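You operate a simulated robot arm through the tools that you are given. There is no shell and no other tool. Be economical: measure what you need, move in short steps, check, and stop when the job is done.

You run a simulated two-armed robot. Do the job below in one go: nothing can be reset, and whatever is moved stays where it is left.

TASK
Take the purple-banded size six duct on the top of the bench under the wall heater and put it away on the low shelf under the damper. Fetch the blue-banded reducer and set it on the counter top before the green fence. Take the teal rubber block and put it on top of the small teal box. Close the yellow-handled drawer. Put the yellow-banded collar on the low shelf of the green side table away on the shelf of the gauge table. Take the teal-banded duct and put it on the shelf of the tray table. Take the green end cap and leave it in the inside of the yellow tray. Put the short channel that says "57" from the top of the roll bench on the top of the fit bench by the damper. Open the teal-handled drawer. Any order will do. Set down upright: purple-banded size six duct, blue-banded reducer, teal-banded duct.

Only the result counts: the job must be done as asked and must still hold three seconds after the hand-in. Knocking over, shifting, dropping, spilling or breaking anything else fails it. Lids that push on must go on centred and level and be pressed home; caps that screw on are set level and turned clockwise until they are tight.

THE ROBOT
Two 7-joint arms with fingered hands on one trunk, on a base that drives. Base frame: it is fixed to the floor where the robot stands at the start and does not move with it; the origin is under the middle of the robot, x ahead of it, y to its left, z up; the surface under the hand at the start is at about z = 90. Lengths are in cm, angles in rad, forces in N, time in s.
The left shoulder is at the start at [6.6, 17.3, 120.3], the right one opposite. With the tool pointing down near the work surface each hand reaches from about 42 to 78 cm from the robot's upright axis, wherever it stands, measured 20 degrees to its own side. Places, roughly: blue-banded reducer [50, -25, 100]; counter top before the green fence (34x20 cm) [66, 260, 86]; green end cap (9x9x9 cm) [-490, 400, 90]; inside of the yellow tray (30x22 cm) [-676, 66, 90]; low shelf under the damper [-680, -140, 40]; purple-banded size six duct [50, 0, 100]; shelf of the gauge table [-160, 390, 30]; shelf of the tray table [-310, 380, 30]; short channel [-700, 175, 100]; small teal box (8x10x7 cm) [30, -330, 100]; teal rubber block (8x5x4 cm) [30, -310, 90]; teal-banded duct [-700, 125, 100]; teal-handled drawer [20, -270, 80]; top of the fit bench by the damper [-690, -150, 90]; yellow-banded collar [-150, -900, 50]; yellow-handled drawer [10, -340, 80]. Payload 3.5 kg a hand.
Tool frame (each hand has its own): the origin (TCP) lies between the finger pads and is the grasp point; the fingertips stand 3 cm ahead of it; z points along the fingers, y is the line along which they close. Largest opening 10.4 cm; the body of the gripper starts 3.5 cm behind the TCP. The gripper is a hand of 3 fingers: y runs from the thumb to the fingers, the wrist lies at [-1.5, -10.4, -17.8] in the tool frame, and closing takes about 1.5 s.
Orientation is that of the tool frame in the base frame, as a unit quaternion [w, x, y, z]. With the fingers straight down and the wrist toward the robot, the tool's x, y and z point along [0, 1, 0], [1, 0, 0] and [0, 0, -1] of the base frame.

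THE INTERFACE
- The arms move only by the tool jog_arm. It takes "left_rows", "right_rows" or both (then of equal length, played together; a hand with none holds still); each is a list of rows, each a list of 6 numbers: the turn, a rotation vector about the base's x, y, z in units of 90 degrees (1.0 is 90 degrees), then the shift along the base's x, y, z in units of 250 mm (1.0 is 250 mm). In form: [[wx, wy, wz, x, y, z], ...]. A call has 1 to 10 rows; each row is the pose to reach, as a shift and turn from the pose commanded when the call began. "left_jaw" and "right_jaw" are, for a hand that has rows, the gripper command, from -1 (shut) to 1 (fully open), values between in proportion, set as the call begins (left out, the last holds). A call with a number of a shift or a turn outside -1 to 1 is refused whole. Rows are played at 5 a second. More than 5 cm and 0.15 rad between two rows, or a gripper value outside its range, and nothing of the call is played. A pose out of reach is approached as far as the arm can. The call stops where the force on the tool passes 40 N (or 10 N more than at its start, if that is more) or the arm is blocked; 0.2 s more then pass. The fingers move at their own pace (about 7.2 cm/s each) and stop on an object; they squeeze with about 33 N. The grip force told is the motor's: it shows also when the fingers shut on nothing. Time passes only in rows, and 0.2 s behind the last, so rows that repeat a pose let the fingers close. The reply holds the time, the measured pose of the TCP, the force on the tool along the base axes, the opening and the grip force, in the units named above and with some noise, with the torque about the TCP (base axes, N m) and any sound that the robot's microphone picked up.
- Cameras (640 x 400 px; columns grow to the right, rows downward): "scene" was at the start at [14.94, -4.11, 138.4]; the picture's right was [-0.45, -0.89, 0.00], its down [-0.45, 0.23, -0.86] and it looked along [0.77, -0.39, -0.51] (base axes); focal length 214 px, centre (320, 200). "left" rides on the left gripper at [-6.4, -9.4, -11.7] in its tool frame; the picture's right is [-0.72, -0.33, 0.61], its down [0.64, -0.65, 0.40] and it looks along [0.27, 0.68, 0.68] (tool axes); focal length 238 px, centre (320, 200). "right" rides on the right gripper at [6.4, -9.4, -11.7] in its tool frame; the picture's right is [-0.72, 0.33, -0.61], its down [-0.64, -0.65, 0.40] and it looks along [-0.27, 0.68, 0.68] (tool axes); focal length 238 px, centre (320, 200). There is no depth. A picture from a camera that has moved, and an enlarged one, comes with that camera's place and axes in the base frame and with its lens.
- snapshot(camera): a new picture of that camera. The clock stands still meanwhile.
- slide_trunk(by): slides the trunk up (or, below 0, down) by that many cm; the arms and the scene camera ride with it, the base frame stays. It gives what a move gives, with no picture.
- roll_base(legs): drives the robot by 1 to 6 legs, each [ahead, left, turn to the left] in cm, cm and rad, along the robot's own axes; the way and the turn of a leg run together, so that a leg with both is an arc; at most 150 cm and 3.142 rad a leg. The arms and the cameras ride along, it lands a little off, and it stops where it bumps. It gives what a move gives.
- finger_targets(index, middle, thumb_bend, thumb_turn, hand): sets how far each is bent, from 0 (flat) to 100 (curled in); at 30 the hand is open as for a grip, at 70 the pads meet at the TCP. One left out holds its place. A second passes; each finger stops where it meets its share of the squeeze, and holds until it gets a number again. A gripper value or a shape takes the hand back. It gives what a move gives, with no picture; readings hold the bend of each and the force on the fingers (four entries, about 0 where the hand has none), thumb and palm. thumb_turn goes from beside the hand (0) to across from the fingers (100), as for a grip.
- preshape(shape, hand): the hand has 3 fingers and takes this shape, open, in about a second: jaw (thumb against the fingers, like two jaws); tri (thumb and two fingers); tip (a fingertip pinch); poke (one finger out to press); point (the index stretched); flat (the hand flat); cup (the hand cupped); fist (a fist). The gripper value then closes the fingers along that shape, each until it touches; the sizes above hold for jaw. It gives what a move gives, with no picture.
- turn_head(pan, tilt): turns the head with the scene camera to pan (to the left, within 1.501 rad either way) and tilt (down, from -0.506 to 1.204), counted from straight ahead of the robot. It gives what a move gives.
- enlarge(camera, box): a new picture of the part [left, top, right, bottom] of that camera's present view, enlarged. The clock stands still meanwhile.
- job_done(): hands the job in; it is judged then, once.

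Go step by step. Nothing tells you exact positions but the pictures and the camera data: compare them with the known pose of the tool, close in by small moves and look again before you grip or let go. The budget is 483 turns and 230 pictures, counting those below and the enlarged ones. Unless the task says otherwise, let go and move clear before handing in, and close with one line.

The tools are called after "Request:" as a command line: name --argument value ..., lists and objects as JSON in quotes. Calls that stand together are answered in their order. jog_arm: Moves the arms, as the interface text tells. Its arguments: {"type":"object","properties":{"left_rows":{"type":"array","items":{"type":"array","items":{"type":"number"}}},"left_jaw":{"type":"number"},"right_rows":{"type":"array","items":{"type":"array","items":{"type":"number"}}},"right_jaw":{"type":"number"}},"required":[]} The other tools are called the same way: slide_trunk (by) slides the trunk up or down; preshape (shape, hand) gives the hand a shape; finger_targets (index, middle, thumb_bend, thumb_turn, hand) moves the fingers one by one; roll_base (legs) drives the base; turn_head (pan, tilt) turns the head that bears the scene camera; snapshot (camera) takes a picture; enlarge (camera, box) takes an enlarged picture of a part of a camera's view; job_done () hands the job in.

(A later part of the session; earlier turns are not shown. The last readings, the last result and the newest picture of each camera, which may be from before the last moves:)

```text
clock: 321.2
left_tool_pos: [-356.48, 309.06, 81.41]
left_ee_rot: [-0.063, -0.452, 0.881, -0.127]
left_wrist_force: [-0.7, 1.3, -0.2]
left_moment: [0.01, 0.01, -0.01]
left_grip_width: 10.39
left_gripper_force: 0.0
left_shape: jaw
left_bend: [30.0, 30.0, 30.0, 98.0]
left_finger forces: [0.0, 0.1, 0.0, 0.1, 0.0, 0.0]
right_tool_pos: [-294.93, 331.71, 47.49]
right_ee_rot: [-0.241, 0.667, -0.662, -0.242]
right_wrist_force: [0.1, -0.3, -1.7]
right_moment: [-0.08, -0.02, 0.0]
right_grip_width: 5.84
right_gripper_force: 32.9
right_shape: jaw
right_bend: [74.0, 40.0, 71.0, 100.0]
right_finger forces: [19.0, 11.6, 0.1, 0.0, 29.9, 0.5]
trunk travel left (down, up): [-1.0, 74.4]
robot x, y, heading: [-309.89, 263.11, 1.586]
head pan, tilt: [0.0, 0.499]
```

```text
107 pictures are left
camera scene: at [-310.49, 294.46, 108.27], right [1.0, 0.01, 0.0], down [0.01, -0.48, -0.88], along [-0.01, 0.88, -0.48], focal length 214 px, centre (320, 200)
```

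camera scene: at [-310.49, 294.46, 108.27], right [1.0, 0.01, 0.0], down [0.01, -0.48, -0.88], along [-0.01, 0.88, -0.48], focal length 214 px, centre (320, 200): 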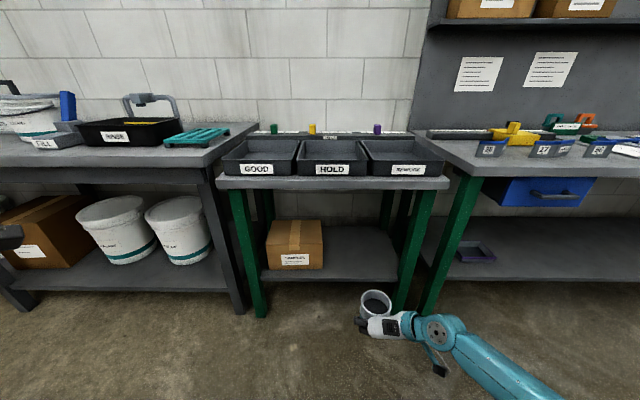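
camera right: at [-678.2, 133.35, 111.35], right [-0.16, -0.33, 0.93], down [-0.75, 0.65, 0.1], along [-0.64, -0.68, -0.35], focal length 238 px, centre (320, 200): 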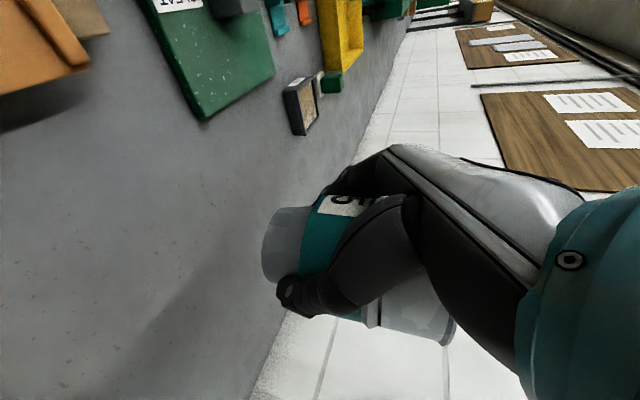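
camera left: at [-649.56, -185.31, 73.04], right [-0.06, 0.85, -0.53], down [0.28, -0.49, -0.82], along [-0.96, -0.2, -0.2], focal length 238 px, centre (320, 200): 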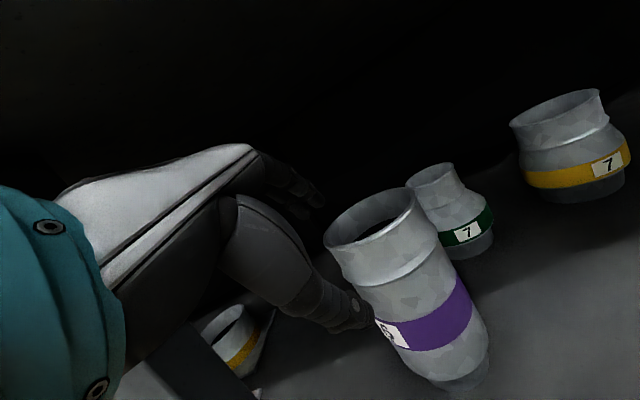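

Clear path to the shelf. Driving forward so the duct comes over it.

Request:
roll_base --legs '[[38.5, 0, -0.015]]'

Request:
turn_head --pan -0.2 --tilt 0.85

Request:
snapshot --camera "scene"

Request:
snapshot --camera "right"

```text
clock: 323.6
left_tool_pos: [-355.98, 347.6, 81.33]
left_ee_rot: [-0.064, -0.445, 0.884, -0.126]
left_wrist_force: [-0.2, -0.1, -0.5]
left_moment: [0.01, 0.0, -0.01]
left_grip_width: 10.36
left_gripper_force: 0.1
left_shape: jaw
left_bend: [30.0, 30.0, 30.0, 98.0]
left_finger forces: [0.1, 0.0, 0.1, 0.0, 0.0, 0.1]
right_tool_pos: [-294.22, 369.19, 47.57]
right_ee_rot: [0.242, -0.663, 0.667, 0.239]
right_wrist_force: [0.4, 1.0, -1.0]
right_moment: [-0.04, 0.0, 0.01]
right_grip_width: 5.82
right_gripper_force: 33.2
right_shape: jaw
right_bend: [74.0, 40.0, 71.0, 100.0]
right_finger forces: [19.1, 11.6, 0.0, 0.1, 30.0, 0.5]
trunk travel left (down, up): [-1.0, 74.4]
robot x, y, heading: [-310.3, 300.86, 1.573]
head pan, tilt: [0.0, 0.499]
```

```text
clock: 324.5
left_tool_pos: [-356.05, 347.6, 81.46]
left_ee_rot: [-0.064, -0.445, 0.884, -0.126]
left_wrist_force: [-0.4, -0.1, 0.3]
left_moment: [0.02, 0.0, 0.07]
left_grip_width: 10.38
left_gripper_force: 0.0
left_shape: jaw
left_bend: [30.0, 30.0, 30.0, 98.0]
left_finger forces: [0.0, 0.1, 0.1, 0.1, 0.1, 0.1]
right_tool_pos: [-294.2, 369.16, 47.51]
right_ee_rot: [0.243, -0.662, 0.667, 0.24]
right_wrist_force: [0.7, 0.6, -1.7]
right_moment: [-0.05, -0.02, 0.02]
right_grip_width: 5.82
right_gripper_force: 33.0
right_shape: jaw
right_bend: [74.0, 40.0, 71.0, 100.0]
right_finger forces: [19.2, 11.6, 0.0, 0.1, 30.0, 0.6]
trunk travel left (down, up): [-1.0, 74.4]
robot x, y, heading: [-309.85, 300.96, 1.571]
head pan, tilt: [-0.201, 0.85]
```

```text
106 pictures are left
camera scene: at [-308.73, 330.8, 105.28], right [0.98, -0.2, 0.0], down [-0.15, -0.74, -0.66], along [0.13, 0.65, -0.75], focal length 214 px, centre (320, 200)
```

scene: 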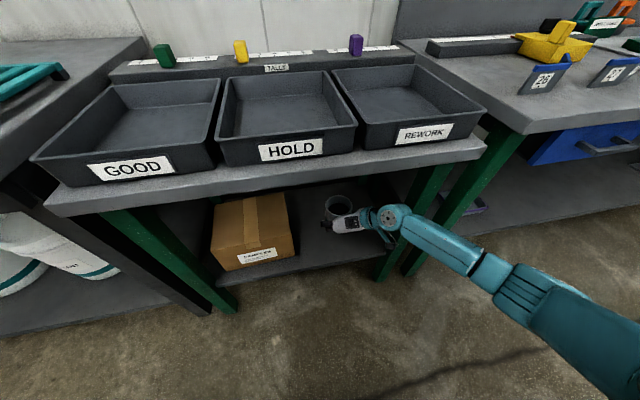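

```text
105 pictures are left
camera right: at [-284.78, 356.78, 52.38], right [-0.33, 0.16, 0.93], down [0.66, 0.75, 0.1], along [-0.68, 0.65, -0.35], focal length 238 px, centre (320, 200)
```

right: 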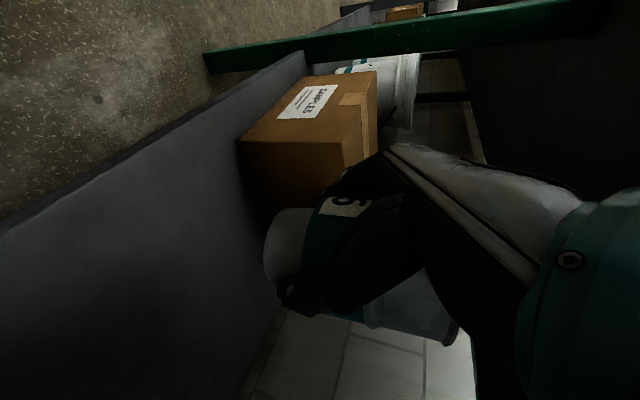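

The duct is over the shelf, with the carton clear. Lowering to contact.

Request:
jog_arm --right_rows '[[0, 0, 0, 0, 0.05, -0.12], [0, 0, 0, 0, 0.06, -0.26], [0, 0, 0, 0, 0.06, -0.38], [0, 0, 0, 0, 0.06, -0.44]]'

Request:
jog_arm --right_rows '[[0, 0, 0, 0, 0, -0.02], [0, 0, 0, 0, 0, -0.04], [0, 0, 0, 0, 0, -0.06], [0, 0, 0, 0, 0, -0.08], [0, 0, 0, 0, 0, -0.1], [0, 0, 0, 0, 0, -0.12]]'

Request:
snapshot --camera "right"

```text
clock: 325.5
left_tool_pos: [-356.05, 347.54, 81.43]
left_ee_rot: [-0.064, -0.445, 0.884, -0.127]
left_wrist_force: [0.2, -0.5, 0.2]
left_moment: [0.03, 0.0, 0.0]
left_grip_width: 10.38
left_gripper_force: 0.0
left_shape: jaw
left_bend: [30.0, 30.0, 30.0, 98.0]
left_finger forces: [0.1, 0.0, 0.0, 0.0, 0.0, 0.1]
right_tool_pos: [-294.22, 370.6, 36.48]
right_ee_rot: [0.241, -0.663, 0.667, 0.241]
right_wrist_force: [0.3, -0.7, -2.1]
right_moment: [-0.07, 0.02, 0.03]
right_grip_width: 5.81
right_gripper_force: 32.9
right_shape: jaw
right_bend: [74.0, 40.0, 71.0, 100.0]
right_finger forces: [18.9, 11.3, 0.0, 0.0, 30.1, 0.3]
trunk travel left (down, up): [-1.0, 74.4]
robot x, y, heading: [-310.15, 300.88, 1.568]
head pan, tilt: [-0.201, 0.85]
```

```text
clock: 326.9
left_tool_pos: [-356.0, 347.47, 81.47]
left_ee_rot: [-0.063, -0.446, 0.884, -0.126]
left_wrist_force: [-0.2, 0.4, 0.6]
left_moment: [-0.02, 0.02, 0.01]
left_grip_width: 10.39
left_gripper_force: 0.0
left_shape: jaw
left_bend: [30.0, 30.0, 30.0, 98.0]
left_finger forces: [0.0, 0.0, 0.0, 0.0, 0.1, 0.0]
right_tool_pos: [-294.36, 370.01, 34.31]
right_ee_rot: [0.243, -0.663, 0.666, 0.241]
right_wrist_force: [-0.3, 0.1, -1.7]
right_moment: [-0.02, 0.02, 0.01]
right_grip_width: 5.82
right_gripper_force: 33.1
right_shape: jaw
right_bend: [74.0, 40.0, 71.0, 100.0]
right_finger forces: [19.0, 11.2, 0.0, 0.0, 30.1, 0.3]
right hand out of reach, approached as far as the arm can: row 4, 5, 6
trunk travel left (down, up): [-1.0, 74.4]
robot x, y, heading: [-310.2, 300.62, 1.57]
head pan, tilt: [-0.201, 0.85]
```

```text
104 pictures are left
camera right: at [-284.93, 357.59, 39.13], right [-0.33, 0.16, 0.93], down [0.66, 0.75, 0.1], along [-0.68, 0.65, -0.35], focal length 238 px, centre (320, 200)
```

right: 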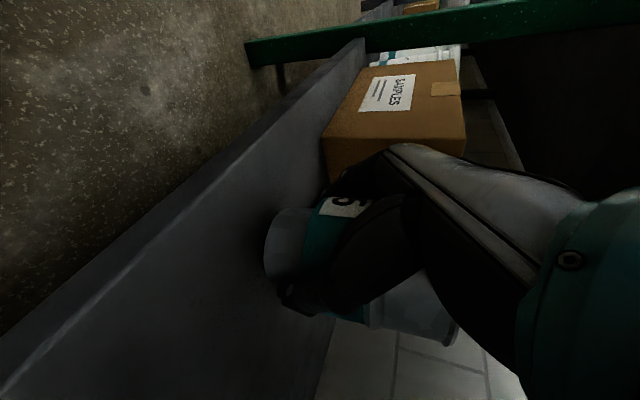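

Reach limit; I'll move the base 5 cm closer and pull the hand back correspondingly.

Request:
roll_base --legs '[[5, 0, 0]]'

Request:
jog_arm --right_rows '[[0, 0, 0, 0, -0.06, 0], [0, 0, 0, 0, -0.12, 0], [0, 0, 0, 0, -0.14, -0.03], [0, 0, 0, 0, -0.14, -0.06], [0, 0, 0, 0, -0.14, -0.09], [0, 0, 0, 0, -0.14, -0.12], [0, 0, 0, 0, -0.14, -0.15]]'

```text
clock: 327.8
left_tool_pos: [-355.99, 352.51, 81.38]
left_ee_rot: [-0.064, -0.446, 0.884, -0.127]
left_wrist_force: [0.1, 0.6, -0.5]
left_moment: [-0.03, 0.01, 0.0]
left_grip_width: 10.37
left_gripper_force: 0.0
left_shape: jaw
left_bend: [30.0, 30.0, 30.0, 98.0]
left_finger forces: [0.0, 0.0, 0.1, 0.1, 0.0, 0.2]
right_tool_pos: [-294.28, 375.0, 34.25]
right_ee_rot: [0.243, -0.663, 0.666, 0.24]
right_wrist_force: [-0.4, 0.4, -2.1]
right_moment: [-0.05, 0.01, 0.02]
right_grip_width: 5.8
right_gripper_force: 33.1
right_shape: jaw
right_bend: [74.0, 40.0, 71.0, 100.0]
right_finger forces: [18.9, 11.3, 0.1, 0.0, 30.2, 0.4]
trunk travel left (down, up): [-1.0, 74.4]
robot x, y, heading: [-309.92, 305.74, 1.569]
head pan, tilt: [-0.201, 0.85]
```

```text
clock: 329.4
left_tool_pos: [-356.0, 352.3, 81.64]
left_ee_rot: [-0.063, -0.445, 0.884, -0.126]
left_wrist_force: [-0.2, 0.2, 0.0]
left_moment: [0.0, 0.0, 0.04]
left_grip_width: 10.38
left_gripper_force: 0.0
left_shape: jaw
left_bend: [30.0, 30.0, 30.0, 98.0]
left_finger forces: [0.0, 0.0, 0.0, 0.1, 0.0, 0.1]
right_tool_pos: [-294.18, 371.65, 31.47]
right_ee_rot: [0.245, -0.661, 0.666, 0.243]
right_wrist_force: [1.9, -3.2, 24.4]
right_moment: [0.24, 0.46, 0.01]
right_grip_width: 5.59
right_gripper_force: 32.8
right_shape: jaw
right_bend: [74.0, 42.0, 71.0, 100.0]
right_finger forces: [20.5, 7.9, 0.0, 0.0, 30.4, 0.0]
right hand out of reach, approached as far as the arm can: row 7
trunk travel left (down, up): [-1.0, 74.4]
robot x, y, heading: [-310.0, 305.82, 1.569]
head pan, tilt: [-0.201, 0.85]
```

Contact with the shelf. Relieve slightly and look.

Request:
jog_arm --right_rows '[[0, 0, 0, 0, 0, 0.012], [0, 0, 0, 0, 0, 0.02]]'

Request:
snapshot --camera "right"

Request:
enlarge --camera "scene" --box '[200, 150, 460, 310]'

```text
clock: 330.0
left_tool_pos: [-355.91, 352.54, 81.42]
left_ee_rot: [-0.063, -0.446, 0.884, -0.126]
left_wrist_force: [0.4, 0.0, 0.7]
left_moment: [-0.01, -0.02, 0.01]
left_grip_width: 10.37
left_gripper_force: 0.1
left_shape: jaw
left_bend: [30.0, 30.0, 30.0, 98.0]
left_finger forces: [0.1, 0.0, 0.0, 0.1, 0.0, 0.0]
right_tool_pos: [-294.18, 371.34, 31.65]
right_ee_rot: [0.244, -0.663, 0.667, 0.239]
right_wrist_force: [0.0, 3.8, 7.7]
right_moment: [0.13, 0.21, -0.08]
right_grip_width: 5.6
right_gripper_force: 33.1
right_shape: jaw
right_bend: [74.0, 42.0, 71.0, 100.0]
right_finger forces: [20.1, 10.5, 0.0, 0.0, 29.4, 0.0]
trunk travel left (down, up): [-1.0, 74.4]
robot x, y, heading: [-310.09, 305.81, 1.571]
head pan, tilt: [-0.201, 0.85]
```

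```text
103 pictures are left
camera right: at [-284.8, 358.8, 36.41], right [-0.33, 0.16, 0.93], down [0.66, 0.75, 0.1], along [-0.68, 0.65, -0.35], focal length 238 px, centre (320, 200)
```

right: 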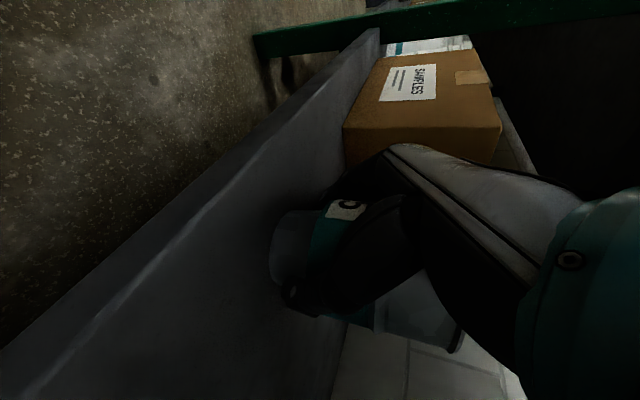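

```text
2.46 times, centred on (330, 230) of scene
camera zoom: at [-308.73, 335.65, 105.28], right [0.98, -0.2, 0.0], down [-0.15, -0.74, -0.66], along [0.13, 0.65, -0.75], focal length 528 px, centre (295, 126)
```

zoom: 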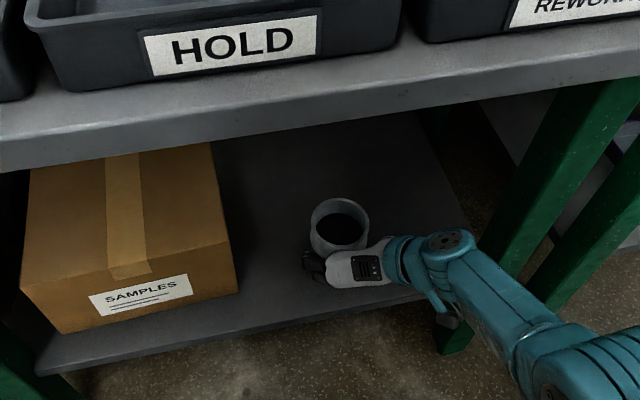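

Opening, holding still, then checking before withdrawing.

Request:
jog_arm --right_rows '[[0, 0, 0, 0, 0, 0], [0, 0, 0, 0, 0, 0], [0, 0, 0, 0, 0, 0], [0, 0, 0, 0, 0, 0], [0, 0, 0, 0, 0, 0], [0, 0, 0, 0, 0, 0], [0, 0, 0, 0, 0, 0]]' --right_jaw 1

Request:
snapshot --camera "right"

Request:
enlarge --camera "scene" --box '[200, 150, 460, 310]'

```text
clock: 331.6
left_tool_pos: [-355.98, 352.42, 81.33]
left_ee_rot: [-0.064, -0.446, 0.884, -0.126]
left_wrist_force: [-0.1, -0.4, -0.5]
left_moment: [0.01, -0.04, -0.01]
left_grip_width: 10.38
left_gripper_force: 0.0
left_shape: jaw
left_bend: [30.0, 30.0, 30.0, 98.0]
left_finger forces: [0.0, 0.0, 0.0, 0.0, 0.1, 0.1]
right_tool_pos: [-294.24, 371.31, 31.66]
right_ee_rot: [0.242, -0.663, 0.667, 0.24]
right_wrist_force: [0.6, -0.3, -0.4]
right_moment: [-0.02, 0.02, 0.01]
right_grip_width: 10.36
right_gripper_force: 0.0
right_shape: jaw
right_bend: [30.0, 30.0, 30.0, 98.0]
right_finger forces: [0.0, 0.1, 0.0, 0.0, 0.1, 0.0]
trunk travel left (down, up): [-1.0, 74.4]
robot x, y, heading: [-310.25, 305.41, 1.571]
head pan, tilt: [-0.201, 0.85]
```

```text
101 pictures are left
camera right: at [-284.8, 358.85, 36.42], right [-0.33, 0.16, 0.93], down [0.66, 0.75, 0.1], along [-0.68, 0.65, -0.35], focal length 238 px, centre (320, 200)
```

right: 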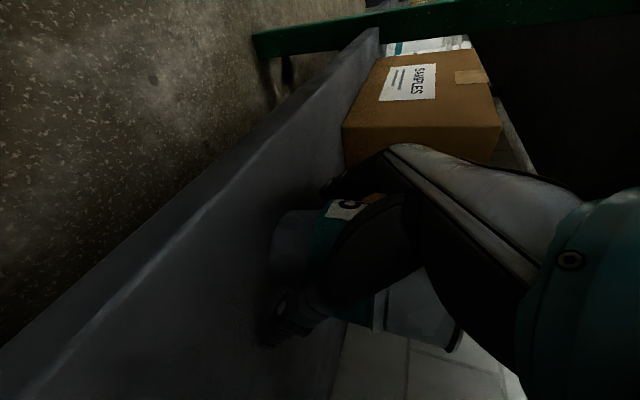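

```text
2.46 times, centred on (330, 230) of scene
camera zoom: at [-308.71, 335.69, 105.28], right [0.98, -0.2, 0.0], down [-0.15, -0.74, -0.66], along [0.13, 0.65, -0.75], focal length 528 px, centre (295, 126)
```

zoom: 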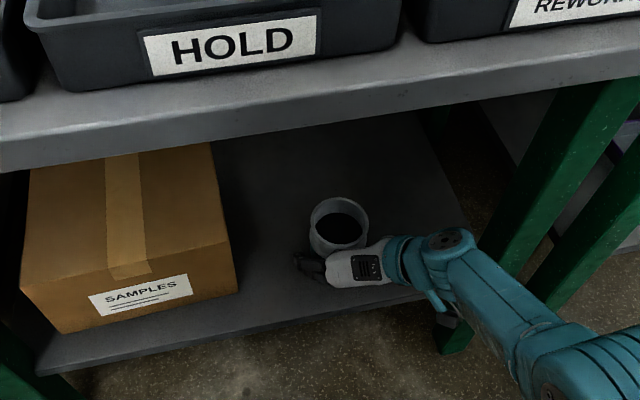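

Released and standing. Backing straight out.

Request:
roll_base --legs '[[-15, 0, 0], [-30, 0, 0]]'

Request:
enlarge --camera "scene" --box '[200, 60, 460, 220]'

```text
clock: 334.6
left_tool_pos: [-355.96, 306.93, 81.38]
left_ee_rot: [-0.064, -0.442, 0.886, -0.127]
left_wrist_force: [0.3, 0.3, -0.9]
left_moment: [-0.02, 0.01, 0.04]
left_grip_width: 10.38
left_gripper_force: 0.1
left_shape: jaw
left_bend: [30.0, 30.0, 30.0, 98.0]
left_finger forces: [0.1, 0.0, 0.1, 0.0, 0.1, 0.0]
right_tool_pos: [-293.96, 325.41, 31.57]
right_ee_rot: [0.243, -0.66, 0.669, 0.239]
right_wrist_force: [-0.3, 0.3, 0.2]
right_moment: [-0.01, -0.01, -0.03]
right_grip_width: 10.37
right_gripper_force: 0.0
right_shape: jaw
right_bend: [30.0, 30.0, 30.0, 98.0]
right_finger forces: [0.1, 0.1, 0.0, 0.1, 0.0, 0.0]
trunk travel left (down, up): [-1.0, 74.4]
robot x, y, heading: [-310.54, 260.02, 1.563]
head pan, tilt: [-0.201, 0.85]
```

```text
2.46 times, centred on (330, 140) of scene
camera zoom: at [-308.65, 289.95, 105.28], right [0.98, -0.21, 0.0], down [-0.16, -0.73, -0.66], along [0.14, 0.65, -0.75], focal length 528 px, centre (295, 348)
```

zoom: 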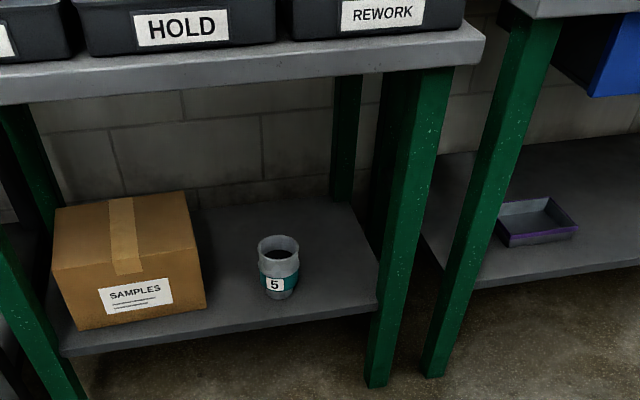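

The teal duct stands well on the tray-table shelf. Next I'll raise the trunk and reset both arms for the trip to the drawers and teal block.

Request:
slide_trunk --by 29

Request:
jog_arm --right_rows '[[0, 0, 0, 0, 0, 0.18], [0, 0, 0, 0, 0, 0.36], [0, 0, 0, 0, 0, 0.54], [0, 0, 0, 0, 0, 0.72], [0, 0, 0, 0, 0, 0.9], [0, 0, 0, 0, 0, 1.0]]'

```text
clock: 337.6
left_tool_pos: [-355.82, 306.96, 110.53]
left_ee_rot: [-0.065, -0.443, 0.885, -0.127]
left_wrist_force: [-0.5, -0.7, 0.8]
left_moment: [-0.02, 0.0, -0.05]
left_grip_width: 10.38
left_gripper_force: 0.1
left_shape: jaw
left_bend: [30.0, 30.0, 30.0, 98.0]
left_finger forces: [0.0, 0.1, 0.0, 0.0, 0.0, 0.1]
right_tool_pos: [-293.89, 330.96, 79.62]
right_ee_rot: [0.349, -0.613, 0.621, 0.343]
right_wrist_force: [-0.1, 0.1, -0.2]
right_moment: [-0.02, 0.01, 0.0]
right_grip_width: 10.39
right_gripper_force: 0.0
right_shape: jaw
right_bend: [30.0, 30.0, 30.0, 98.0]
right_finger forces: [0.0, 0.1, 0.1, 0.0, 0.1, 0.1]
trunk travel left (down, up): [-30.0, 45.4]
robot x, y, heading: [-310.44, 259.96, 1.564]
head pan, tilt: [-0.201, 0.85]
```

```text
clock: 339.0
left_tool_pos: [-355.79, 306.9, 110.43]
left_ee_rot: [-0.065, -0.442, 0.886, -0.127]
left_wrist_force: [-0.6, 0.5, -0.3]
left_moment: [0.01, 0.05, 0.01]
left_grip_width: 10.38
left_gripper_force: 0.1
left_shape: jaw
left_bend: [30.0, 30.0, 30.0, 98.0]
left_finger forces: [0.1, 0.0, 0.0, 0.0, 0.0, 0.0]
right_tool_pos: [-294.27, 330.72, 104.39]
right_ee_rot: [0.347, -0.614, 0.621, 0.343]
right_wrist_force: [0.3, -0.6, -0.6]
right_moment: [0.0, 0.01, -0.02]
right_grip_width: 10.34
right_gripper_force: 0.0
right_shape: jaw
right_bend: [30.0, 30.0, 30.0, 98.0]
right_finger forces: [0.1, 0.0, 0.0, 0.0, 0.1, 0.1]
trunk travel left (down, up): [-30.0, 45.4]
robot x, y, heading: [-310.86, 260.34, 1.564]
head pan, tilt: [-0.201, 0.85]
```

Request:
jog_arm --right_rows '[[-0.036, 0.036, -0.064, 0.03, 0, 0.06], [-0.072, 0.073, -0.128, 0.06, 0, 0.12], [-0.108, 0.109, -0.192, 0.09, 0, 0.18], [-0.143, 0.145, -0.257, 0.12, 0, 0.24], [-0.179, 0.181, -0.321, 0.15, 0, 0.3], [-0.215, 0.218, -0.385, 0.18, 0, 0.36], [-0.251, 0.254, -0.449, 0.2, 0, 0.4]]' --left_rows '[[0.024, -0.012, -0.084, 0.11, 0.03, 0.06], [0.048, -0.025, -0.167, 0.22, 0.06, 0.12], [0.072, -0.037, -0.251, 0.34, 0.09, 0.18], [0.096, -0.049, -0.334, 0.45, 0.12, 0.24], [0.12, -0.061, -0.418, 0.56, 0.15, 0.3], [0.144, -0.074, -0.501, 0.68, 0.18, 0.36], [0.168, -0.086, -0.585, 0.8, 0.2, 0.4]]'

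Request:
jog_arm --right_rows '[[-0.036, 0.036, -0.064, 0, -0.05, 0], [-0.072, 0.073, -0.128, 0, -0.1, 0], [-0.108, 0.109, -0.192, 0, -0.15, 0], [-0.143, 0.145, -0.257, 0, -0.2, 0], [-0.179, 0.181, -0.321, 0, -0.25, 0], [-0.215, 0.218, -0.385, 0, -0.3, 0], [-0.251, 0.254, -0.449, 0, -0.35, 0]]'

```text
clock: 340.6
left_tool_pos: [-335.92, 311.89, 120.69]
left_ee_rot: [0.001, 0.0, 1.0, 0.001]
left_wrist_force: [0.4, 0.1, 0.2]
left_moment: [0.0, 0.0, 0.03]
left_grip_width: 10.41
left_gripper_force: 0.0
left_shape: jaw
left_bend: [30.0, 30.0, 30.0, 98.0]
left_finger forces: [0.0, 0.0, 0.0, 0.1, 0.1, 0.0]
right_tool_pos: [-288.68, 330.98, 114.41]
right_ee_rot: [0.192, -0.338, 0.901, 0.19]
right_wrist_force: [-0.8, -0.2, 0.5]
right_moment: [0.03, 0.0, -0.01]
right_grip_width: 10.38
right_gripper_force: 0.0
right_shape: jaw
right_bend: [30.0, 30.0, 30.0, 98.0]
right_finger forces: [0.1, 0.0, 0.0, 0.0, 0.0, 0.1]
trunk travel left (down, up): [-30.0, 45.4]
robot x, y, heading: [-310.3, 260.33, 1.565]
head pan, tilt: [-0.201, 0.85]
```

```text
clock: 342.2
left_tool_pos: [-335.9, 311.85, 120.57]
left_ee_rot: [0.001, -0.001, 1.0, 0.001]
left_wrist_force: [0.4, -0.2, 0.6]
left_moment: [0.03, -0.03, 0.0]
left_grip_width: 10.35
left_gripper_force: 0.2
left_shape: jaw
left_bend: [30.0, 30.0, 30.0, 98.0]
left_finger forces: [0.0, 0.0, 0.0, 0.0, 0.0, 0.0]
right_tool_pos: [-288.76, 321.93, 114.88]
right_ee_rot: [0.001, 0.002, 1.0, 0.0]
right_wrist_force: [1.0, -0.1, 0.2]
right_moment: [0.02, 0.02, 0.02]
right_grip_width: 10.35
right_gripper_force: 0.0
right_shape: jaw
right_bend: [30.0, 30.0, 30.0, 98.0]
right_finger forces: [0.1, 0.0, 0.0, 0.0, 0.0, 0.0]
trunk travel left (down, up): [-30.0, 45.4]
robot x, y, heading: [-310.59, 259.85, 1.568]
head pan, tilt: [-0.201, 0.85]
```

Both hands are back at default. Driving back along the corridor and down the right-hand aisle.

Request:
roll_base --legs '[[0, -125, 0], [0, -122, 0], [0, 0, -1.568], [38, 0, 0], [0, -130, 0], [0, -130, 0]]'

Request:
turn_head --pan -1.2 --tilt 0.35

Request:
snapshot --camera "scene"

```text
clock: 372.1
left_tool_pos: [34.41, 29.66, 120.66]
left_ee_rot: [0.0, 0.673, 0.739, -0.001]
left_wrist_force: [-0.7, -0.1, -1.0]
left_moment: [0.0, 0.0, -0.03]
left_grip_width: 10.39
left_gripper_force: 0.0
left_shape: jaw
left_bend: [30.0, 30.0, 30.0, 98.0]
left_finger forces: [0.1, 0.0, 0.0, 0.1, 0.0, 0.1]
right_tool_pos: [48.29, -15.16, 114.72]
right_ee_rot: [0.0, 0.662, 0.75, 0.0]
right_wrist_force: [-1.8, 10.5, 1.2]
right_moment: [-0.75, -0.13, 0.22]
right_grip_width: 10.36
right_gripper_force: 0.1
right_shape: jaw
right_bend: [30.0, 30.0, 30.0, 98.0]
right_finger forces: [0.0, 0.1, 0.0, 0.0, 0.1, 10.9]
trunk travel left (down, up): [-30.0, 45.4]
robot x, y, heading: [-15.34, -0.74, 0.083]
head pan, tilt: [-0.201, 0.85]
stopped in leg 6: the force on the tool passed its limit at 47 N (the readings are from after the stop); the commanded pose is now the measured one
```

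```text
clock: 373.4
left_tool_pos: [34.43, 29.7, 120.57]
left_ee_rot: [0.001, 0.675, 0.738, -0.001]
left_wrist_force: [0.0, -0.6, -0.1]
left_moment: [0.0, 0.01, -0.01]
left_grip_width: 10.37
left_gripper_force: 0.1
left_shape: jaw
left_bend: [30.0, 30.0, 30.0, 98.0]
left_finger forces: [0.0, 0.1, 0.0, 0.1, 0.0, 0.0]
right_tool_pos: [48.42, -15.17, 114.84]
right_ee_rot: [0.0, 0.663, 0.748, -0.002]
right_wrist_force: [-3.5, 18.2, 0.4]
right_moment: [-1.21, -0.19, 0.42]
right_grip_width: 10.35
right_gripper_force: 0.0
right_shape: jaw
right_bend: [30.0, 30.0, 30.0, 98.0]
right_finger forces: [0.0, 0.0, 0.0, 0.0, 0.1, 18.7]
trunk travel left (down, up): [-30.0, 45.4]
robot x, y, heading: [-14.72, -0.64, 0.079]
head pan, tilt: [-1.201, 0.351]
```

```text
98 pictures are left
camera scene: at [-4.08, -8.06, 140.09], right [-0.9, -0.44, 0.0], down [-0.15, 0.31, -0.94], along [0.41, -0.85, -0.34], focal length 214 px, centre (320, 200)
```

scene: 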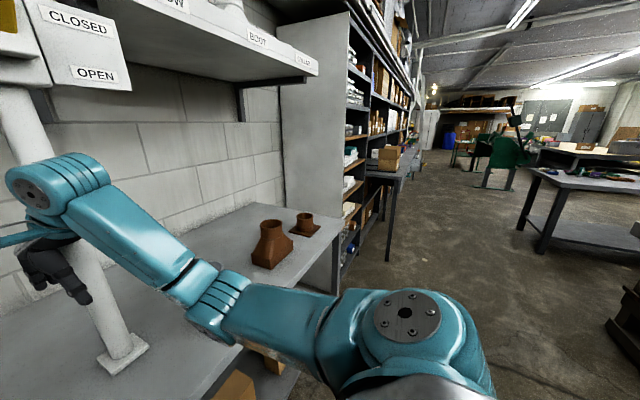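

The right hand bumped the fixed heater post. I'll step left and back off, then check the bench.

Request:
roll_base --legs '[[0, 4, 0], [-12, 0, -0.08]]'

Request:
turn_head --pan 0.9 --tilt 0.5

Request:
snapshot --camera "scene"

```text
clock: 375.2
left_tool_pos: [25.49, 28.93, 120.46]
left_ee_rot: [0.0, 0.704, 0.71, -0.001]
left_wrist_force: [0.9, -0.4, 0.1]
left_moment: [0.05, 0.05, 0.0]
left_grip_width: 10.38
left_gripper_force: 0.2
left_shape: jaw
left_bend: [30.0, 30.0, 30.0, 98.0]
left_finger forces: [0.0, 0.1, 0.0, 0.0, 0.1, 0.1]
right_tool_pos: [35.71, -17.11, 114.6]
right_ee_rot: [-0.002, 0.694, 0.72, -0.002]
right_wrist_force: [0.0, 0.2, 0.4]
right_moment: [0.0, 0.04, -0.03]
right_grip_width: 10.35
right_gripper_force: 0.1
right_shape: jaw
right_bend: [30.0, 30.0, 30.0, 98.0]
right_finger forces: [0.0, 0.0, 0.1, 0.1, 0.0, 0.0]
trunk travel left (down, up): [-30.0, 45.4]
robot x, y, heading: [-26.32, 3.04, -0.003]
head pan, tilt: [-1.201, 0.351]
stopped in leg 2: the robot was blocked; the commanded pose is now the measured one
```

```text
clock: 377.2
left_tool_pos: [25.22, 28.91, 120.56]
left_ee_rot: [0.001, 0.703, 0.711, -0.001]
left_wrist_force: [-0.1, 1.4, 0.0]
left_moment: [0.01, -0.01, 0.01]
left_grip_width: 10.37
left_gripper_force: 0.1
left_shape: jaw
left_bend: [30.0, 30.0, 30.0, 98.0]
left_finger forces: [0.0, 0.1, 0.1, 0.0, 0.0, 0.0]
right_tool_pos: [35.57, -17.01, 114.57]
right_ee_rot: [-0.001, 0.694, 0.72, -0.001]
right_wrist_force: [0.1, 0.7, -0.1]
right_moment: [0.01, 0.06, 0.03]
right_grip_width: 10.36
right_gripper_force: 0.0
right_shape: jaw
right_bend: [30.0, 30.0, 30.0, 98.0]
right_finger forces: [0.0, 0.0, 0.0, 0.1, 0.0, 0.0]
trunk travel left (down, up): [-30.0, 45.4]
robot x, y, heading: [-26.35, 3.27, -0.002]
head pan, tilt: [0.901, 0.499]
```

```text
97 pictures are left
camera scene: at [-13.87, 10.15, 138.7], right [0.78, -0.62, 0.0], down [-0.3, -0.38, -0.88], along [0.55, 0.69, -0.48], focal length 214 px, centre (320, 200)
```

scene: 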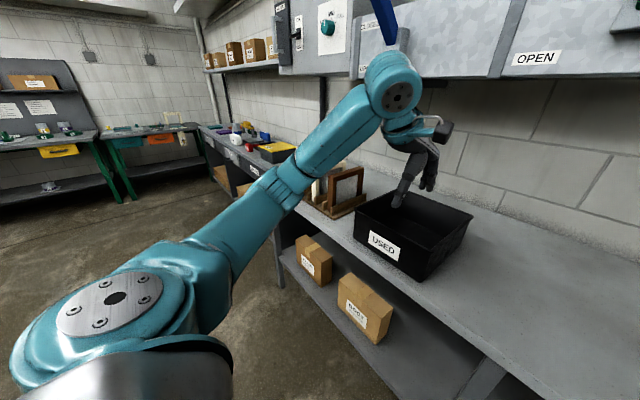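

All intact there. I'll retract the right hand a little and strafe right past the post, watching the clearance.

Request:
jog_arm --right_rows '[[0, 0, 0, -0.12, 0, 0.1], [0, 0, 0, -0.24, 0, 0.2], [0, 0, 0, -0.36, 0, 0.3]]'

Request:
roll_base --legs '[[0, -120, 0]]'

Request:
turn_head --pan -0.9 --tilt 0.45

Request:
snapshot --camera "scene"

```text
clock: 378.0
left_tool_pos: [25.16, 28.94, 120.66]
left_ee_rot: [0.001, 0.703, 0.711, -0.001]
left_wrist_force: [0.0, 0.2, 0.4]
left_moment: [0.01, -0.02, 0.01]
left_grip_width: 10.38
left_gripper_force: 0.2
left_shape: jaw
left_bend: [30.0, 30.0, 30.0, 98.0]
left_finger forces: [0.0, 0.0, 0.0, 0.0, 0.1, 0.1]
right_tool_pos: [26.52, -17.22, 122.03]
right_ee_rot: [0.0, 0.694, 0.72, -0.002]
right_wrist_force: [-0.1, 0.1, 0.0]
right_moment: [-0.02, -0.01, 0.05]
right_grip_width: 10.36
right_gripper_force: 0.1
right_shape: jaw
right_bend: [30.0, 30.0, 30.0, 98.0]
right_finger forces: [0.1, 0.0, 0.1, 0.0, 0.0, 0.0]
trunk travel left (down, up): [-30.0, 45.4]
robot x, y, heading: [-26.39, 2.59, 0.003]
head pan, tilt: [0.901, 0.499]
```

```text
clock: 384.0
left_tool_pos: [26.59, -85.79, 120.73]
left_ee_rot: [0.001, 0.688, 0.726, -0.001]
left_wrist_force: [-0.4, -0.9, 0.1]
left_moment: [-0.03, 0.03, 0.03]
left_grip_width: 10.37
left_gripper_force: 0.1
left_shape: jaw
left_bend: [30.0, 30.0, 30.0, 98.0]
left_finger forces: [0.0, 0.1, 0.0, 0.0, 0.0, 0.0]
right_tool_pos: [30.08, -131.9, 121.97]
right_ee_rot: [-0.001, 0.677, 0.736, -0.001]
right_wrist_force: [-0.2, -0.8, 0.2]
right_moment: [0.02, 0.01, 0.01]
right_grip_width: 10.37
right_gripper_force: 0.0
right_shape: jaw
right_bend: [30.0, 30.0, 30.0, 98.0]
right_finger forces: [0.0, 0.0, 0.0, 0.0, 0.0, 0.1]
trunk travel left (down, up): [-30.0, 45.4]
robot x, y, heading: [-23.85, -114.03, 0.041]
head pan, tilt: [0.901, 0.499]
```

```text
clock: 385.8
left_tool_pos: [26.63, -85.84, 120.61]
left_ee_rot: [0.001, 0.688, 0.726, -0.001]
left_wrist_force: [-0.3, -0.5, -0.1]
left_moment: [0.01, -0.02, -0.03]
left_grip_width: 10.38
left_gripper_force: 0.0
left_shape: jaw
left_bend: [30.0, 30.0, 30.0, 98.0]
left_finger forces: [0.1, 0.1, 0.1, 0.0, 0.0, 0.0]
right_tool_pos: [30.17, -131.84, 122.06]
right_ee_rot: [-0.001, 0.678, 0.735, -0.001]
right_wrist_force: [0.3, 0.1, -0.1]
right_moment: [0.0, 0.01, 0.03]
right_grip_width: 10.38
right_gripper_force: 0.1
right_shape: jaw
right_bend: [30.0, 30.0, 30.0, 98.0]
right_finger forces: [0.0, 0.0, 0.1, 0.0, 0.0, 0.0]
trunk travel left (down, up): [-30.0, 45.4]
robot x, y, heading: [-23.94, -114.27, 0.049]
head pan, tilt: [-0.901, 0.45]
```

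```text
96 pictures are left
camera scene: at [-10.87, -120.63, 139.15], right [-0.75, -0.66, 0.0], down [-0.29, 0.33, -0.9], along [0.59, -0.68, -0.44], focal length 214 px, centre (320, 200)
```

scene: 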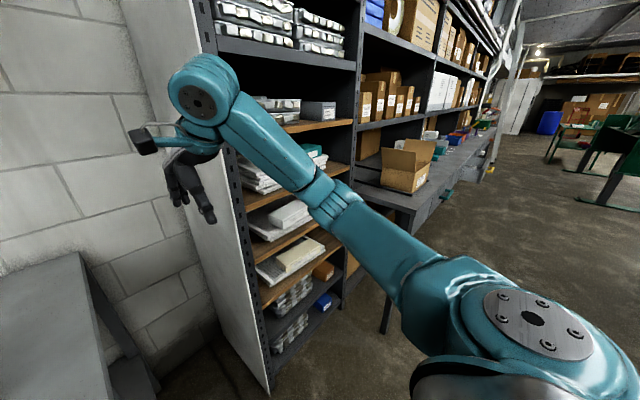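

The drawer table ahead on the right sticks out into the aisle, so I'll back out a bit first and continue right.

Request:
roll_base --legs '[[0, -40, -0.045], [-40, 0, 0], [0, -120, 0]]'

Request:
turn_head --pan -0.3 --tilt 0.5

Request:
snapshot --camera "scene"

```text
clock: 396.2
left_tool_pos: [-13.77, -252.08, 120.61]
left_ee_rot: [0.001, 0.717, 0.697, -0.001]
left_wrist_force: [0.0, -0.4, 0.1]
left_moment: [0.03, 0.02, 0.0]
left_grip_width: 10.38
left_gripper_force: 0.0
left_shape: jaw
left_bend: [30.0, 30.0, 30.0, 98.0]
left_finger forces: [0.0, 0.0, 0.0, 0.0, 0.0, 0.0]
right_tool_pos: [-14.35, -298.24, 121.98]
right_ee_rot: [0.0, 0.708, 0.706, 0.0]
right_wrist_force: [0.0, -0.3, 0.1]
right_moment: [0.03, -0.02, 0.02]
right_grip_width: 10.38
right_gripper_force: 0.0
right_shape: jaw
right_bend: [30.0, 30.0, 30.0, 98.0]
right_finger forces: [0.0, 0.0, 0.0, 0.0, 0.1, 0.0]
trunk travel left (down, up): [-30.0, 45.4]
robot x, y, heading: [-66.39, -275.91, -0.044]
head pan, tilt: [-0.901, 0.45]
```

```text
clock: 397.2
left_tool_pos: [-13.87, -252.02, 120.63]
left_ee_rot: [0.001, 0.717, 0.697, 0.0]
left_wrist_force: [0.2, -0.6, -0.1]
left_moment: [0.01, 0.0, 0.03]
left_grip_width: 10.4
left_gripper_force: 0.1
left_shape: jaw
left_bend: [30.0, 30.0, 30.0, 98.0]
left_finger forces: [0.0, 0.0, 0.0, 0.0, 0.0, 0.0]
right_tool_pos: [-14.38, -298.21, 122.07]
right_ee_rot: [-0.001, 0.709, 0.705, 0.0]
right_wrist_force: [0.2, -0.6, -0.6]
right_moment: [0.02, -0.01, -0.01]
right_grip_width: 10.33
right_gripper_force: 0.1
right_shape: jaw
right_bend: [30.0, 30.0, 30.0, 98.0]
right_finger forces: [0.0, 0.1, 0.1, 0.0, 0.0, 0.0]
trunk travel left (down, up): [-30.0, 45.4]
robot x, y, heading: [-66.6, -275.85, -0.042]
head pan, tilt: [-0.3, 0.499]
```

```text
95 pictures are left
camera scene: at [-51.0, -279.22, 138.7], right [-0.33, -0.94, 0.0], down [-0.45, 0.16, -0.88], along [0.83, -0.29, -0.48], focal length 214 px, centre (320, 200)
```

scene: 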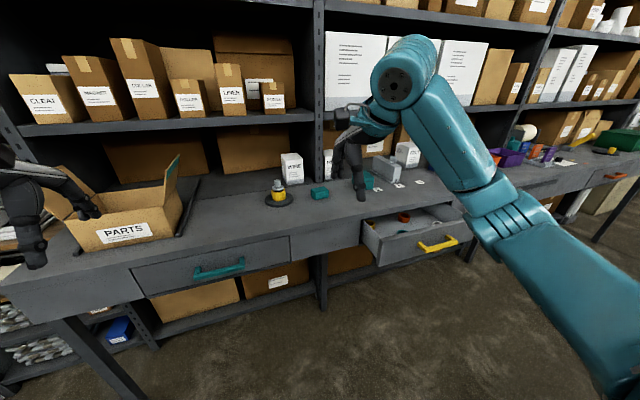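

I can see everything: the teal drawer is closed with its handle at about [15, -264, 80], the yellow drawer is open with its front at x≈0, and the teal block and teal box are on top. I'll close the yellow drawer first by pushing its front with closed fingers.

Request:
roll_base --legs '[[0, -32, 0.042]]'

Request:
jog_arm --right_rows '[[0, -0.085, 0, -0.03, 0, -0.1], [0, -0.17, 0, -0.06, 0, -0.2], [0, -0.255, 0, -0.09, 0, -0.3], [0, -0.34, 0, -0.12, 0, -0.4], [0, -0.425, 0, -0.15, 0, -0.5], [0, -0.51, 0, -0.18, 0, -0.6], [0, -0.595, 0, -0.21, 0, -0.7], [0, -0.667, 0, -0.24, 0, -0.8]]' --right_jaw -1

Request:
snapshot --camera "scene"

```text
clock: 399.3
left_tool_pos: [-15.28, -281.42, 120.8]
left_ee_rot: [0.0, 0.704, 0.71, 0.0]
left_wrist_force: [-0.1, 0.1, 0.9]
left_moment: [-0.02, 0.0, 0.02]
left_grip_width: 10.38
left_gripper_force: 0.1
left_shape: jaw
left_bend: [30.0, 30.0, 30.0, 98.0]
left_finger forces: [0.0, 0.1, 0.0, 0.0, 0.0, 0.0]
right_tool_pos: [-14.04, -327.56, 121.99]
right_ee_rot: [0.0, 0.694, 0.72, 0.0]
right_wrist_force: [-0.5, -0.8, 0.3]
right_moment: [0.03, -0.01, -0.01]
right_grip_width: 10.39
right_gripper_force: 0.0
right_shape: jaw
right_bend: [30.0, 30.0, 30.0, 98.0]
right_finger forces: [0.0, 0.0, 0.0, 0.1, 0.0, 0.0]
trunk travel left (down, up): [-30.0, 45.4]
robot x, y, heading: [-66.77, -307.05, -0.001]
head pan, tilt: [-0.3, 0.499]
```

```text
clock: 401.1
left_tool_pos: [-15.38, -281.21, 120.64]
left_ee_rot: [0.0, 0.704, 0.71, 0.0]
left_wrist_force: [-0.6, 0.4, 0.2]
left_moment: [0.03, 0.0, 0.04]
left_grip_width: 10.36
left_gripper_force: 0.0
left_shape: jaw
left_bend: [30.0, 30.0, 30.0, 98.0]
left_finger forces: [0.0, 0.0, 0.0, 0.0, 0.0, 0.1]
right_tool_pos: [-20.05, -327.67, 101.91]
right_ee_rot: [0.361, 0.602, 0.623, 0.346]
right_wrist_force: [0.0, 0.1, -0.4]
right_moment: [-0.01, 0.01, 0.0]
right_grip_width: 0.02
right_gripper_force: 33.3
right_shape: jaw
right_bend: [70.0, 70.0, 47.0, 100.0]
right_finger forces: [0.0, 0.1, 0.0, 0.0, 0.0, 0.1]
trunk travel left (down, up): [-30.0, 45.4]
robot x, y, heading: [-67.32, -307.29, 0.004]
head pan, tilt: [-0.3, 0.499]
```

```text
94 pictures are left
camera scene: at [-51.57, -309.82, 138.71], right [-0.3, -0.95, 0.0], down [-0.46, 0.14, -0.88], along [0.84, -0.26, -0.48], focal length 214 px, centre (320, 200)
```

scene: 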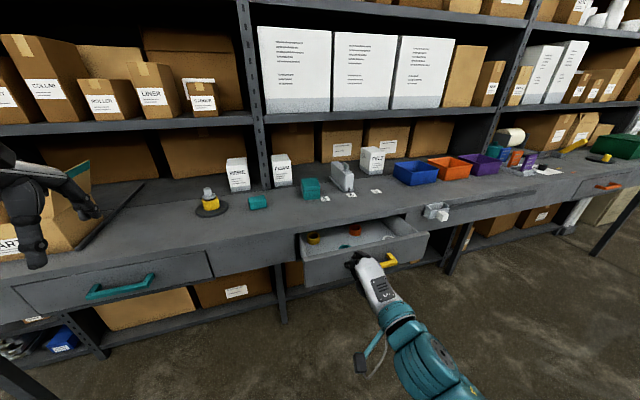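

Lowering the hand to the drawer's height.

Request:
jog_arm --right_rows '[[0, 0, 0, 0, 0, -0.17], [0, 0, 0, 0, 0, -0.34], [0, 0, 0, 0, 0, -0.51], [0, 0, 0, 0, 0, -0.68], [0, 0, 0, 0, 0, -0.82]]'

Request:
snapshot --camera "scene"

Request:
snapshot --camera "right"

```text
clock: 402.3
left_tool_pos: [-15.43, -281.24, 120.57]
left_ee_rot: [0.001, 0.704, 0.71, -0.001]
left_wrist_force: [-0.7, -0.3, -0.3]
left_moment: [0.04, -0.02, 0.02]
left_grip_width: 10.38
left_gripper_force: 0.0
left_shape: jaw
left_bend: [30.0, 30.0, 30.0, 98.0]
left_finger forces: [0.0, 0.1, 0.0, 0.0, 0.1, 0.0]
right_tool_pos: [-21.31, -329.04, 80.46]
right_ee_rot: [0.369, 0.586, 0.643, 0.326]
right_wrist_force: [0.2, 0.8, 0.4]
right_moment: [0.0, 0.0, -0.02]
right_grip_width: 0.0
right_gripper_force: 32.7
right_shape: jaw
right_bend: [70.0, 70.0, 47.0, 100.0]
right_finger forces: [0.0, 0.0, 0.1, 0.1, 0.0, 0.1]
trunk travel left (down, up): [-30.0, 45.4]
robot x, y, heading: [-67.46, -307.32, -0.001]
head pan, tilt: [-0.3, 0.499]
```

```text
93 pictures are left
camera scene: at [-51.5, -309.87, 138.7], right [-0.3, -0.95, 0.0], down [-0.46, 0.14, -0.88], along [0.84, -0.26, -0.48], focal length 214 px, centre (320, 200)
```

scene: 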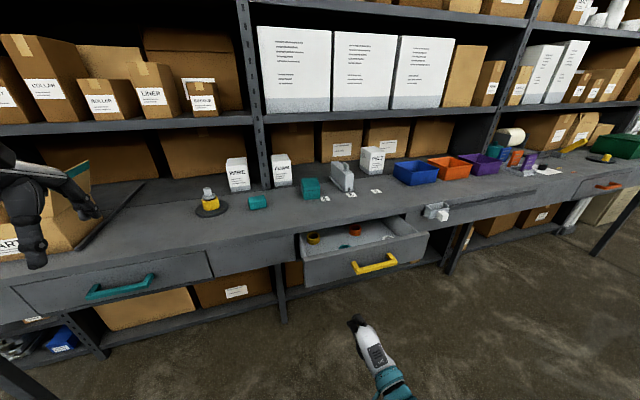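

```text
92 pictures are left
camera right: at [-36.3, -323.49, 77.83], right [-0.33, -0.67, 0.66], down [0.04, -0.71, -0.7], along [0.94, -0.21, 0.26], focal length 238 px, centre (320, 200)
```

right: 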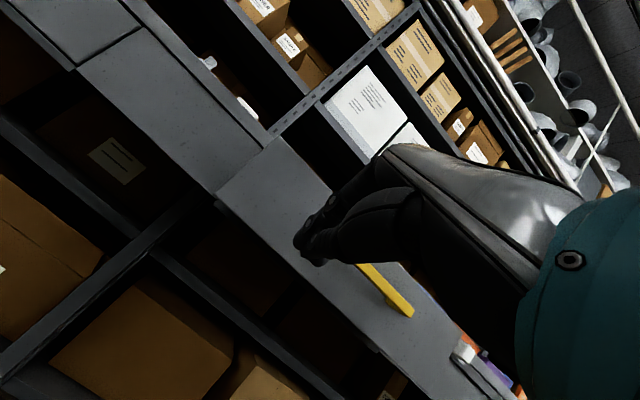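

Aligned with the panel left of the handle. Pushing forward.

Request:
jog_arm --right_rows '[[0, 0, 0, 0.16, -0.01, 0], [0, 0, 0, 0.32, -0.02, 0], [0, 0, 0, 0.48, -0.03, 0], [0, 0, 0, 0.62, -0.04, 0], [0, 0, 0, 0.74, -0.04, 0], [0, 0, 0, 0.86, -0.04, 0], [0, 0, 0, 1.0, -0.04, 0]]'

Request:
snapshot --camera "scene"

```text
clock: 403.9
left_tool_pos: [-15.4, -281.27, 120.57]
left_ee_rot: [0.001, 0.704, 0.71, 0.0]
left_wrist_force: [0.9, 0.8, -0.2]
left_moment: [0.04, -0.02, -0.03]
left_grip_width: 10.37
left_gripper_force: 0.1
left_shape: jaw
left_bend: [30.0, 30.0, 30.0, 98.0]
left_finger forces: [0.1, 0.0, 0.0, 0.0, 0.0, 0.1]
right_tool_pos: [4.08, -328.48, 82.25]
right_ee_rot: [0.36, 0.602, 0.623, 0.346]
right_wrist_force: [-0.3, 0.3, 0.4]
right_moment: [-0.03, -0.03, -0.01]
right_grip_width: 0.02
right_gripper_force: 32.9
right_shape: jaw
right_bend: [70.0, 70.0, 47.0, 100.0]
right_finger forces: [0.1, 0.1, 0.0, 0.2, 0.0, 0.0]
right hand out of reach, approached as far as the arm can: row 7
trunk travel left (down, up): [-30.0, 45.4]
robot x, y, heading: [-66.57, -307.17, 0.001]
head pan, tilt: [-0.3, 0.499]
```

```text
91 pictures are left
camera scene: at [-51.53, -309.86, 138.7], right [-0.3, -0.95, 0.0], down [-0.46, 0.14, -0.88], along [0.84, -0.26, -0.48], focal length 214 px, centre (320, 200)
```

scene: 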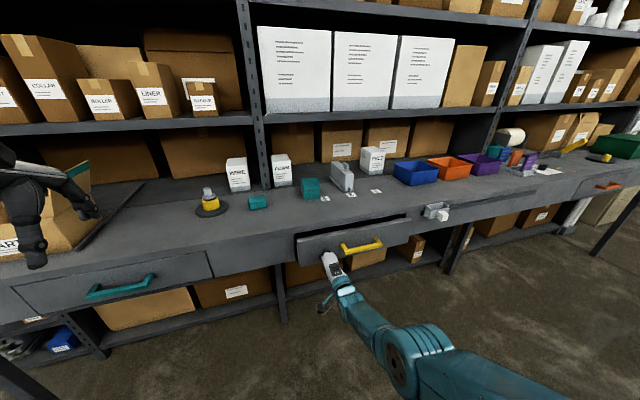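

The drawer is mostly in. I'll push the rest with small base moves.

Request:
roll_base --legs '[[6, 0, 0]]'

Request:
snapshot --camera "scene"

```text
clock: 404.9
left_tool_pos: [-9.89, -281.35, 120.69]
left_ee_rot: [0.001, 0.703, 0.711, -0.002]
left_wrist_force: [0.0, -0.6, -0.1]
left_moment: [-0.02, -0.02, 0.02]
left_grip_width: 10.39
left_gripper_force: 0.0
left_shape: jaw
left_bend: [30.0, 30.0, 30.0, 98.0]
left_finger forces: [0.0, 0.1, 0.0, 0.0, 0.1, 0.0]
right_tool_pos: [9.29, -328.43, 82.14]
right_ee_rot: [0.359, 0.601, 0.623, 0.348]
right_wrist_force: [-4.0, 1.3, 1.6]
right_moment: [0.0, 0.02, 0.03]
right_grip_width: 0.02
right_gripper_force: 33.1
right_shape: jaw
right_bend: [70.0, 70.0, 45.0, 100.0]
right_finger forces: [0.0, 0.0, 0.0, 0.0, 0.1, 0.1]
trunk travel left (down, up): [-30.0, 45.4]
robot x, y, heading: [-61.9, -307.37, -0.0]
head pan, tilt: [-0.3, 0.499]
stopped in leg 1: the force on the tool passed its limit at 86 N (the readings are from after the stop); the commanded pose is now the measured one
```

```text
90 pictures are left
camera scene: at [-46.06, -309.91, 138.7], right [-0.3, -0.95, 0.0], down [-0.46, 0.14, -0.88], along [0.84, -0.26, -0.48], focal length 214 px, centre (320, 200)
```

scene: 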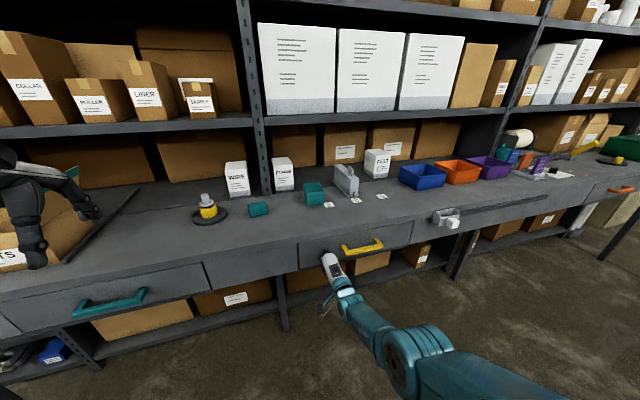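

Request:
enlarge --camera "scene" --box '[180, 170, 460, 320]'

```text
2.29 times, centred on (320, 245) of scene
camera zoom: at [-46.06, -309.91, 138.7], right [-0.3, -0.95, 0.0], down [-0.46, 0.14, -0.88], along [0.84, -0.26, -0.48], focal length 490 px, centre (320, 97)
```

zoom: 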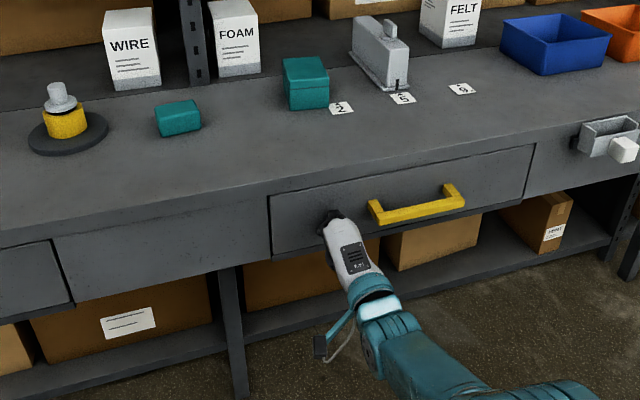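

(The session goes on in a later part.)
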